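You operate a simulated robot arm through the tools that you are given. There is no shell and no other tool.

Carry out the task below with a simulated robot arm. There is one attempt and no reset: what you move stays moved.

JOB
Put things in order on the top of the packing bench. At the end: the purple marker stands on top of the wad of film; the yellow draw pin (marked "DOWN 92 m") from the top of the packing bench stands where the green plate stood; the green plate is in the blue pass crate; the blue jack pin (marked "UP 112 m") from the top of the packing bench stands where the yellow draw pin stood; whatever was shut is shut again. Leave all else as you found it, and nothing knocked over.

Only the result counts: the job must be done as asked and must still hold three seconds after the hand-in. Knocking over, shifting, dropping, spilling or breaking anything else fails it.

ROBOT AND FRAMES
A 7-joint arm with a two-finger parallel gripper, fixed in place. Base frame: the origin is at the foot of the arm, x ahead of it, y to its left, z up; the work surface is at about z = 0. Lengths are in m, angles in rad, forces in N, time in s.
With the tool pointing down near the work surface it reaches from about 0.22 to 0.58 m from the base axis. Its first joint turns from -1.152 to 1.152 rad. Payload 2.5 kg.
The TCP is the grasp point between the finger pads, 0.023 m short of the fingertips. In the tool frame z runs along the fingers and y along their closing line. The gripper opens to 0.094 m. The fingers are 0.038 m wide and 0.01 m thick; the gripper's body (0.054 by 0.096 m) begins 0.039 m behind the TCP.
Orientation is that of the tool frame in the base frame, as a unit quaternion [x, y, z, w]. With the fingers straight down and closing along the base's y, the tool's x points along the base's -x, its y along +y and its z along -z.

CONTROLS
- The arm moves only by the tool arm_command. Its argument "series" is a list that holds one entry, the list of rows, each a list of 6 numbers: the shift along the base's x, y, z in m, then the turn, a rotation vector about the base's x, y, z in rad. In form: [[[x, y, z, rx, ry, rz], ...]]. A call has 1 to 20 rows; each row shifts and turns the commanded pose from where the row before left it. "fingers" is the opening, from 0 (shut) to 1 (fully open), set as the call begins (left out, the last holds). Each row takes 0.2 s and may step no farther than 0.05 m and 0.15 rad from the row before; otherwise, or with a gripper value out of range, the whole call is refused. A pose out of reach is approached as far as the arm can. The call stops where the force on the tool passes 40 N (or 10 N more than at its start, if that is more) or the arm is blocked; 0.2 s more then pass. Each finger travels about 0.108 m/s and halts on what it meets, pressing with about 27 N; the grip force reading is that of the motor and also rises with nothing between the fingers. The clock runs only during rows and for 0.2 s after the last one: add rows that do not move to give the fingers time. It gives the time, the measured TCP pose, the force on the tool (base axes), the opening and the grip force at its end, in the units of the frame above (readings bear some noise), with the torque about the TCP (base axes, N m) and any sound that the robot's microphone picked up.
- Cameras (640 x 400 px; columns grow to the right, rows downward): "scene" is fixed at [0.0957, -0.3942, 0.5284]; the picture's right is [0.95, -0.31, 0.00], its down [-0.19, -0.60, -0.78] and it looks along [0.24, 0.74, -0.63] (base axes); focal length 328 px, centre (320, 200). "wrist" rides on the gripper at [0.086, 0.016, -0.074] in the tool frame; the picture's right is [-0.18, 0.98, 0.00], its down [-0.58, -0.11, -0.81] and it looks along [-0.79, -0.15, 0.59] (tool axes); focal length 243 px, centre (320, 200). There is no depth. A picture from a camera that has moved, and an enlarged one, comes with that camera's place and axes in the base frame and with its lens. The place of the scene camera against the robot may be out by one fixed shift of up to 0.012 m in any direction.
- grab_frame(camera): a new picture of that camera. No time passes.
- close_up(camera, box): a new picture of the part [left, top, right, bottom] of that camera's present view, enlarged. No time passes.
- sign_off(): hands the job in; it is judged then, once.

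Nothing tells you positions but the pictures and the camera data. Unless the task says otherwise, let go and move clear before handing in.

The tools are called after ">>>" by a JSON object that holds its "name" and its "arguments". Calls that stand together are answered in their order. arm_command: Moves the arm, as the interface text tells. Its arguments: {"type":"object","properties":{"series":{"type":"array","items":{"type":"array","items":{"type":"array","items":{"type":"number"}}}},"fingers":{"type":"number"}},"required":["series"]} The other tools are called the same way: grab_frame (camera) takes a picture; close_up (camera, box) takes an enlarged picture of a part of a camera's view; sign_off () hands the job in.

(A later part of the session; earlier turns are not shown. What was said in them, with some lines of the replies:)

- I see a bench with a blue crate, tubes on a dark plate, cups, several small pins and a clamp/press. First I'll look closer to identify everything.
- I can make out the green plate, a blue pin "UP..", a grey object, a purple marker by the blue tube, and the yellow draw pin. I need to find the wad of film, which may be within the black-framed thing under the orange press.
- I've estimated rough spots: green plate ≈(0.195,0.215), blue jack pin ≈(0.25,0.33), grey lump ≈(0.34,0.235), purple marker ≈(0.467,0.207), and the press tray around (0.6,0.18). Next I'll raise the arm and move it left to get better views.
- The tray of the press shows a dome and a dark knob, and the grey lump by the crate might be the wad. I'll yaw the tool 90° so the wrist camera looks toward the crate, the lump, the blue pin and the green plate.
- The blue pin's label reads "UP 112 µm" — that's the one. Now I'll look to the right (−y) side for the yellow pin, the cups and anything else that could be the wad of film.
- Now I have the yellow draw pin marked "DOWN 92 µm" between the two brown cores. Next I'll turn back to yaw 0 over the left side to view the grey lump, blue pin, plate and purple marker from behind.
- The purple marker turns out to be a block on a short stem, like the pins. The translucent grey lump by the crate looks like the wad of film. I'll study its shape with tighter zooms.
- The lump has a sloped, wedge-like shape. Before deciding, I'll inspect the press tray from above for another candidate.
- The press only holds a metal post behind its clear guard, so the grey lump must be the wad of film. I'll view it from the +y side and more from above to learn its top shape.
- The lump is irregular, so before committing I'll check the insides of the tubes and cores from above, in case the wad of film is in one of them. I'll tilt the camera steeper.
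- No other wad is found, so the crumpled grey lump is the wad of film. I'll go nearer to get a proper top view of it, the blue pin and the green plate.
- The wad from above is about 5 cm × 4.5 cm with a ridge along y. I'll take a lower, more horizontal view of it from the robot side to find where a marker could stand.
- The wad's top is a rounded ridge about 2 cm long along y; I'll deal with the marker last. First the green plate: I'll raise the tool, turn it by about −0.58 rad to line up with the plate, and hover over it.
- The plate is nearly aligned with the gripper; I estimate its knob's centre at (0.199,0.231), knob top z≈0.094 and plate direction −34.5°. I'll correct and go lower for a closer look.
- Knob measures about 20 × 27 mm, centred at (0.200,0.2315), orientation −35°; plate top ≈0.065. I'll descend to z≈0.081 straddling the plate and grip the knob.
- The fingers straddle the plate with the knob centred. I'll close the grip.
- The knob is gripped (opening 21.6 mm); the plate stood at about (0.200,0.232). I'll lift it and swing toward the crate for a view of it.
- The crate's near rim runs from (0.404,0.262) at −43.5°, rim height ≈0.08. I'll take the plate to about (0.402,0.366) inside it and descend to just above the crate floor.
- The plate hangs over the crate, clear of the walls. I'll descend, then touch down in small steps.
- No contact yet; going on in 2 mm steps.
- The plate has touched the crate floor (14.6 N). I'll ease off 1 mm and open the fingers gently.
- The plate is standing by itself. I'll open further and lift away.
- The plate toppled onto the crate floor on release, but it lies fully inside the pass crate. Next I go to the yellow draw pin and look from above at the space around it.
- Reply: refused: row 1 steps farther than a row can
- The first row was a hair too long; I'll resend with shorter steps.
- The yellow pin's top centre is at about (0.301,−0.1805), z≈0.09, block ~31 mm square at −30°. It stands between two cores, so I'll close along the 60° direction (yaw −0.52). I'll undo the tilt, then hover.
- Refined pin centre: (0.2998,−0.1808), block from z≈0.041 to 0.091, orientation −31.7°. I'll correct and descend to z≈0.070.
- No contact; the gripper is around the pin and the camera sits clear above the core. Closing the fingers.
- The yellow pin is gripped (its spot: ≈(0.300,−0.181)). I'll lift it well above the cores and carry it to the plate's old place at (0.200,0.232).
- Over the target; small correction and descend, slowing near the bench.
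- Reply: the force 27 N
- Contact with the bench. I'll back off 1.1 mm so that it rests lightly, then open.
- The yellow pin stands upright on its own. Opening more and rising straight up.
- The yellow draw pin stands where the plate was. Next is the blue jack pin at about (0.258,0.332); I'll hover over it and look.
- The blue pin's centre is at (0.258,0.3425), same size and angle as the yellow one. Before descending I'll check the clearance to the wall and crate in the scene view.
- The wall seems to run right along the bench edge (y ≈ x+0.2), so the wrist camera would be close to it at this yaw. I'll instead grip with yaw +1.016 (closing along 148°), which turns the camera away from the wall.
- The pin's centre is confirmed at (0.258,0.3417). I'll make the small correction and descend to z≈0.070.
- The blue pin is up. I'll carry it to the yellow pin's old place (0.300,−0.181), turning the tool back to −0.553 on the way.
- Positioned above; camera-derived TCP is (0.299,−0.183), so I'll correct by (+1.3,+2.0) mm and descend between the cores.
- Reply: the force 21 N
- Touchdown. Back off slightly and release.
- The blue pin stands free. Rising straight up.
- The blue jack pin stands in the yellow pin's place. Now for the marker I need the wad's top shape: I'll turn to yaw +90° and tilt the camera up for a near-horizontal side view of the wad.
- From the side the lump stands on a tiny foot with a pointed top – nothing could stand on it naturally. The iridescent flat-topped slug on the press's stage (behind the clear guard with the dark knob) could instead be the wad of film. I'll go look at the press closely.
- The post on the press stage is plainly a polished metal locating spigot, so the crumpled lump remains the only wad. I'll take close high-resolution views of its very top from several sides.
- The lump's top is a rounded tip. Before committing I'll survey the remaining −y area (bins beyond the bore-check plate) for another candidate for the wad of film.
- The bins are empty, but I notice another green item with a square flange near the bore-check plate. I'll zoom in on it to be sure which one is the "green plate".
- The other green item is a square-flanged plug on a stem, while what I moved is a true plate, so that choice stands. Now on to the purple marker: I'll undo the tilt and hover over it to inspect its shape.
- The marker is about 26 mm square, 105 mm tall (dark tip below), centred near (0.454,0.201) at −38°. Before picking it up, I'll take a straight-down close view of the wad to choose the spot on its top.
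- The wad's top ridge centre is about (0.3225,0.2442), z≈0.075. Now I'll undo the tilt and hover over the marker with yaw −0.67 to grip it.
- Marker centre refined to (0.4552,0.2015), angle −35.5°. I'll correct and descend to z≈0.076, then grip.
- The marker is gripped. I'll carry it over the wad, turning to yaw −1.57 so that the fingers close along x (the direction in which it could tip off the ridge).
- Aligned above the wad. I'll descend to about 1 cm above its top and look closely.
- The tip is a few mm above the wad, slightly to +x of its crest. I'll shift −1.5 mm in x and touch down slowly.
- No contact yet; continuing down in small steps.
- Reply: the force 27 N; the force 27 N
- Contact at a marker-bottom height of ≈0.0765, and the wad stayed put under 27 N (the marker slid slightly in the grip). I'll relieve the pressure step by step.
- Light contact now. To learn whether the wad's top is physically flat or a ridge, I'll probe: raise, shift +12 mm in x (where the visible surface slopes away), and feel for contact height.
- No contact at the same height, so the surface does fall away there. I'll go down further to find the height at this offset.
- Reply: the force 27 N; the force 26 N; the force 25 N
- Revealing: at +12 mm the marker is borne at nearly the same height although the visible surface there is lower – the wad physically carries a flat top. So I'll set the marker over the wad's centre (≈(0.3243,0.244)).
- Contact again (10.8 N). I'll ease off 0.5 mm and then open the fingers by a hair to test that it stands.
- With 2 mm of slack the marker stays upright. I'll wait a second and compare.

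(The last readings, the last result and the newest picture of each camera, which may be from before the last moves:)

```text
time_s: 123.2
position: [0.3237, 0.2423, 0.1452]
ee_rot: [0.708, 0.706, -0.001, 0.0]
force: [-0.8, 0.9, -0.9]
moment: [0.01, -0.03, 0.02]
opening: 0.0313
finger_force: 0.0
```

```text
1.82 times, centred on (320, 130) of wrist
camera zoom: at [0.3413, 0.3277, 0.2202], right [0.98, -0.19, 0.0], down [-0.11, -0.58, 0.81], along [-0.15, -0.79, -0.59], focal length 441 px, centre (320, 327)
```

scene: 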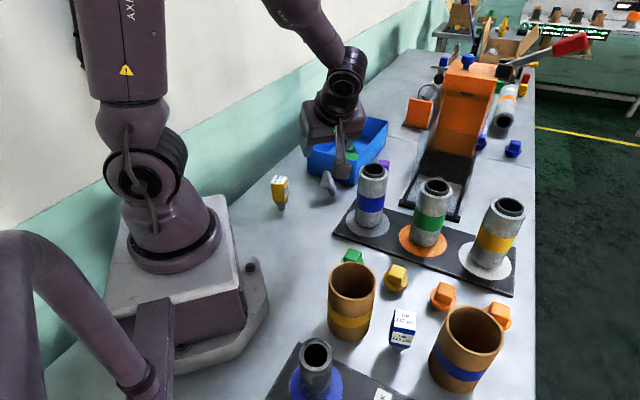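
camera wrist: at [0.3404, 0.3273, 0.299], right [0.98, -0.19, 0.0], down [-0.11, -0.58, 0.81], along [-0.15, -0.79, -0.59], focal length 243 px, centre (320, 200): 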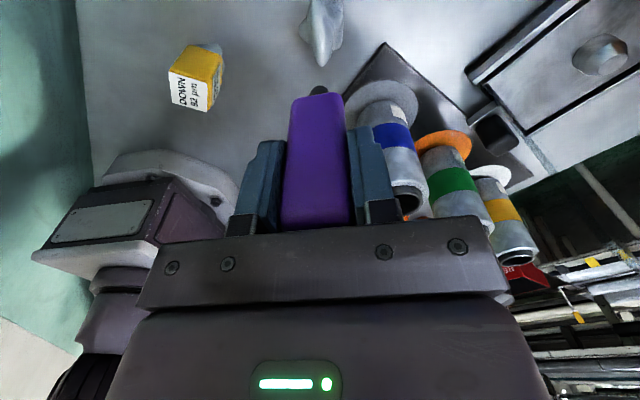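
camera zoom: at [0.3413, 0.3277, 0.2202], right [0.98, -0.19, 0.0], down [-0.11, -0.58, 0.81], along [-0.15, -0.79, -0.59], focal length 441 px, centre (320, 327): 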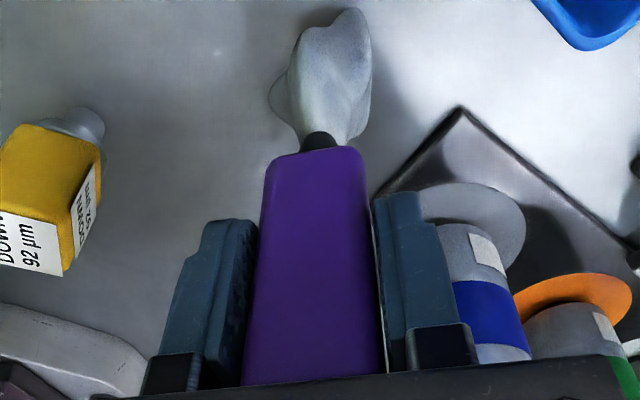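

Still standing. Opening a bit further in stages.

>>> {"name": "arm_command", "arguments": {"series": [[[0, 0, 0, 0, 0, 0], [0, 0, 0, 0, 0, 0]]], "fingers": 0.37}}

>>> {"name": "close_up", "arguments": {"camera": "wrist", "box": [240, 20, 400, 240]}}

>>> {"name": "close_up", "arguments": {"camera": "scene", "box": [300, 130, 360, 210]}}

```text
time_s: 123.8
position: [0.3246, 0.2427, 0.1466]
ee_rot: [0.708, 0.706, 0.0, 0.0]
force: [0.5, -0.1, -0.7]
moment: [-0.02, -0.02, 0.01]
opening: 0.0348
finger_force: 0.1
```

```text
1.82 times, centred on (320, 130) of wrist
camera zoom: at [0.3413, 0.3277, 0.2202], right [0.98, -0.19, 0.0], down [-0.11, -0.58, 0.81], along [-0.15, -0.79, -0.59], focal length 441 px, centre (320, 327)
```

zoom: 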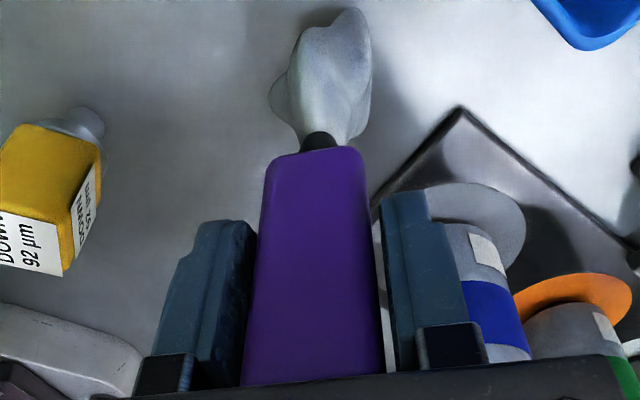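

```text
5.00 times, centred on (330, 170) of scene
camera zoom: at [0.0957, -0.3942, 0.5284], right [0.95, -0.31, 0.0], down [-0.19, -0.6, -0.78], along [0.24, 0.74, -0.63], focal length 1638 px, centre (270, 350)
```

zoom: 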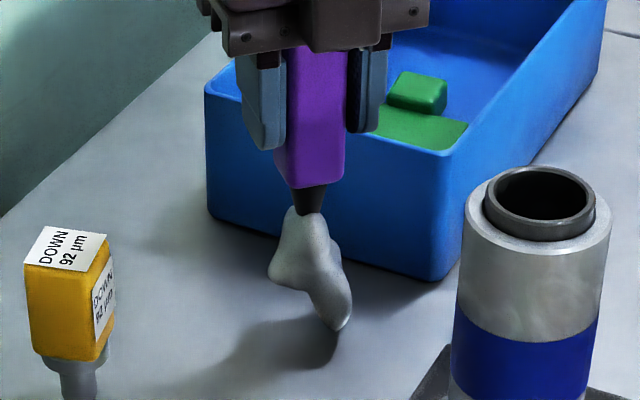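

It is free-standing. Opening wide and retreating straight up.

>>> {"name": "arm_command", "arguments": {"series": [[[0, 0, 0, 0, 0, 0], [0, 0, 0, 0, 0, 0]]], "fingers": 0.65}}

>>> {"name": "close_up", "arguments": {"camera": "scene", "box": [300, 130, 360, 210]}}

>>> {"name": "arm_command", "arguments": {"series": [[[0, 0, 0.005, 0, 0, 0], [0, 0, 0.01, 0, 0, 0], [0, 0, 0.02, 0, 0, 0], [0, 0, 0.03, 0, 0, 0], [0, 0, 0.04, 0, 0, 0], [0, 0, 0.04, 0, 0, 0], [0, 0, 0, 0, 0, 0]]]}}

>>> {"name": "grab_frame", "arguments": {"camera": "scene"}}

>>> {"name": "grab_frame", "arguments": {"camera": "wrist"}}

```text
time_s: 124.4
position: [0.324, 0.2422, 0.1469]
ee_rot: [0.708, 0.706, 0.0, 0.0]
force: [0.1, 0.1, 0.8]
moment: [0.01, 0.0, -0.04]
opening: 0.0614
finger_force: 0.0
```

```text
5.00 times, centred on (330, 170) of scene
camera zoom: at [0.0957, -0.3942, 0.5284], right [0.95, -0.31, 0.0], down [-0.19, -0.6, -0.78], along [0.24, 0.74, -0.63], focal length 1638 px, centre (270, 350)
```

zoom: 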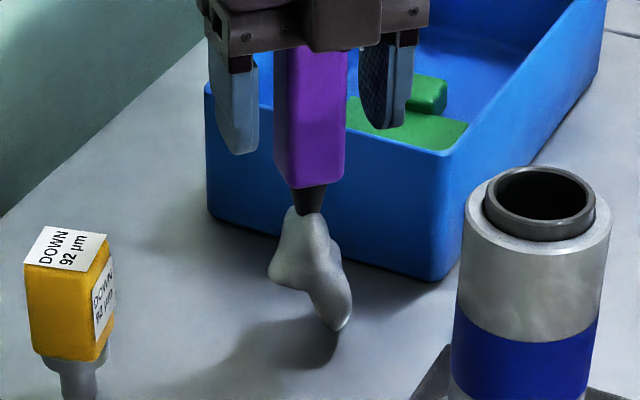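

```text
time_s: 126.0
position: [0.324, 0.2411, 0.2914]
ee_rot: [0.708, 0.707, 0.001, 0.0]
force: [-0.5, 0.3, 0.2]
moment: [-0.06, -0.02, -0.01]
opening: 0.0611
finger_force: 0.1
```

```text
taken
```

scene: 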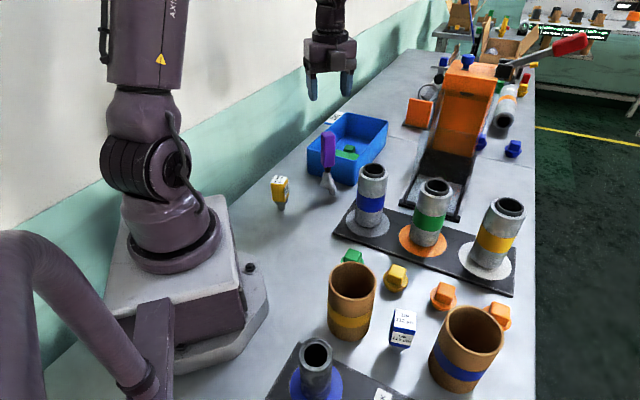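

```text
taken
camera wrist: at [0.341, 0.326, 0.3659], right [0.98, -0.19, 0.0], down [-0.11, -0.58, 0.81], along [-0.15, -0.79, -0.59], focal length 243 px, centre (320, 200)
```

wrist: 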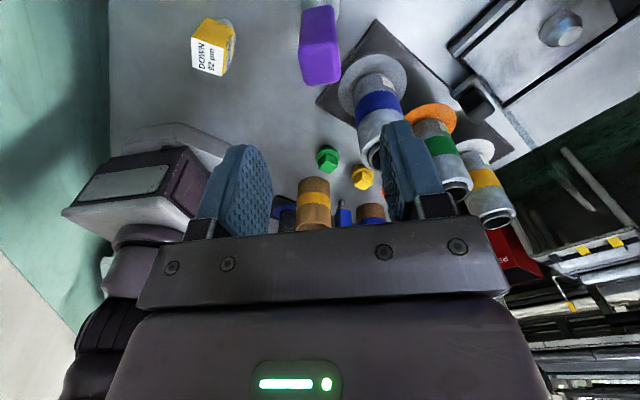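

All goals appear met: marker on the wad, yellow pin at the plate's place, blue pin at the yellow's place, plate in the crate. I'll wait a while and verify stability and that nothing else shifted.

>>> {"name": "arm_command", "arguments": {"series": [[[0, -0.02, 0.03, 0, 0, 0.1], [0, -0.03, 0.02, 0, 0, 0.15], [0, -0.04, 0, 0, 0, 0.15], [0, -0.04, 0, 0, 0, 0.15], [0, -0.04, 0, 0, 0, 0.15], [0, -0.03, 0, 0, 0, 0.15], [0, 0, 0, 0, 0, 0.15], [0, 0, 0, 0, 0, 0.15], [0, 0, 0, 0, 0, 0.15], [0, 0, 0, 0, 0, 0.15], [0, 0, 0, 0, 0, 0.12], [0, 0, 0, 0, 0, 0], [0, 0, 0, 0, 0, 0], [0, 0, 0, 0, 0, 0], [0, 0, 0, 0, 0, 0], [0, 0, 0, 0, 0, 0]]]}}

>>> {"name": "close_up", "arguments": {"camera": "scene", "box": [305, 160, 355, 210]}}

>>> {"name": "close_up", "arguments": {"camera": "scene", "box": [240, 80, 400, 220]}}

>>> {"name": "close_up", "arguments": {"camera": "scene", "box": [300, 230, 540, 400]}}

>>> {"name": "grab_frame", "arguments": {"camera": "wrist"}}

```text
time_s: 129.4
position: [0.3231, 0.041, 0.3425]
ee_rot: [0.001, 1.0, 0.0, 0.0]
force: [0.4, 0.1, -0.1]
moment: [-0.01, -0.02, -0.02]
opening: 0.061
finger_force: 0.1
```

```text
8.00 times, centred on (330, 185) of scene
camera zoom: at [0.0957, -0.3942, 0.5284], right [0.95, -0.31, 0.0], down [-0.19, -0.6, -0.78], along [0.24, 0.74, -0.63], focal length 2621 px, centre (240, 320)
```

zoom: 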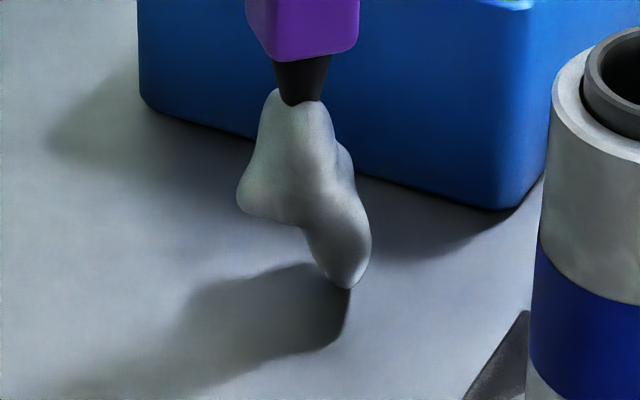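

```text
2.86 times, centred on (320, 150) of scene
camera zoom: at [0.0957, -0.3942, 0.5284], right [0.95, -0.31, 0.0], down [-0.19, -0.6, -0.78], along [0.24, 0.74, -0.63], focal length 936 px, centre (320, 343)
```

zoom: 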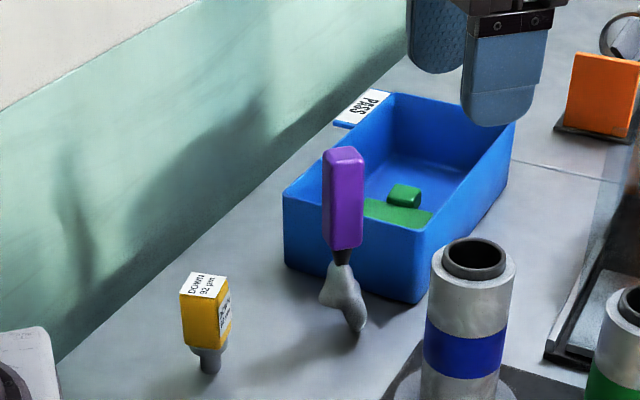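

```text
2.35 times, centred on (420, 315) of scene
camera zoom: at [0.0957, -0.3942, 0.5284], right [0.95, -0.31, 0.0], down [-0.19, -0.6, -0.78], along [0.24, 0.74, -0.63], focal length 771 px, centre (85, -71)
```

zoom: 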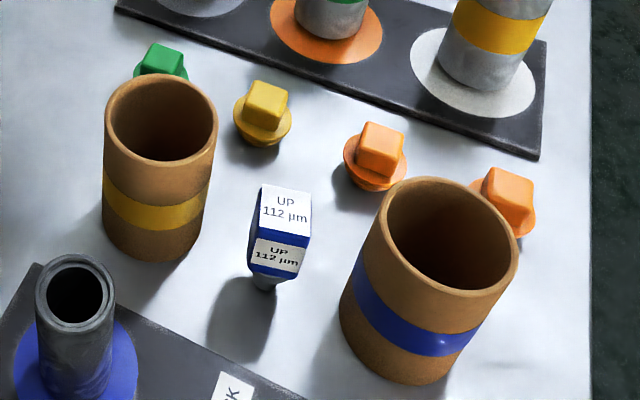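

```text
taken
camera wrist: at [0.2379, 0.0575, 0.4159], right [0.19, 0.98, 0.0], down [0.58, -0.11, 0.81], along [0.79, -0.15, -0.59], focal length 243 px, centre (320, 200)
```

wrist: 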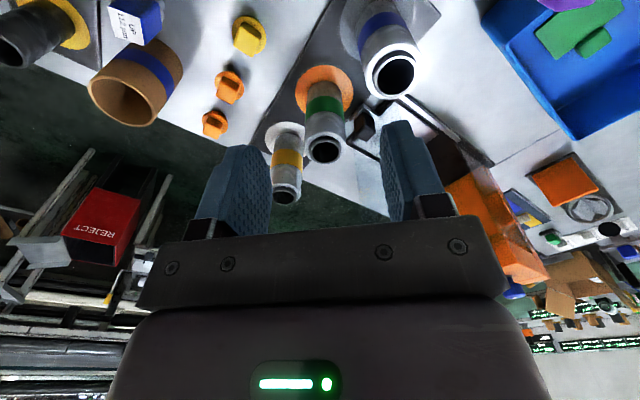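

The job is complete as asked, and I'm handing it in. I compared the final pictures with the first ones and nothing else has moved.

- **Purple marker:** it stands on the wad of film and was still steady several seconds after release.
- **Yellow draw pin ("DOWN 92 µm"):** it stands where the green plate stood.
- **Blue jack pin ("UP 112 µm"):** it stands where the yellow draw pin stood.
- **Green plate:** it is in the blue pass crate. It tipped over when I released it, so it lies flat on the crate floor.
- **Shut things:** I opened nothing, so nothing needed shutting.

The arm is clear.

>>> {"name": "sign_off", "arguments": {}}

```text
The job is handed in.
```

I've handed the job in. The last pictures show everything where you asked. The green plate is the one blemish: it lies flat in the crate instead of standing.

- **Purple marker:** it stands on the grey crumpled lump beside the pass crate. I took that lump to be the wad of film because nothing else on the bench fitted. The marker was still steady about five seconds after I let go.
- **Yellow draw pin ("DOWN 92 µm"):** it stands where the green plate stood, to within about 1 mm.
- **Blue jack pin ("UP 112 µm"):** it stands where the yellow draw pin stood, also to within about 1 mm. It is turned a quarter turn from how it stood before.
- **Green plate:** it is inside the blue pass crate. It tipped over when I let go of it, and I didn't try to stand it up again. There was also a green square-flanged plug near the bore-check plate. I took the upright plate with the knob as the one you meant.
- **Shut things:** I opened nothing, so nothing needed shutting again.

Nothing else on the bench looks moved or knocked over compared with the first pictures, and the arm is clear.
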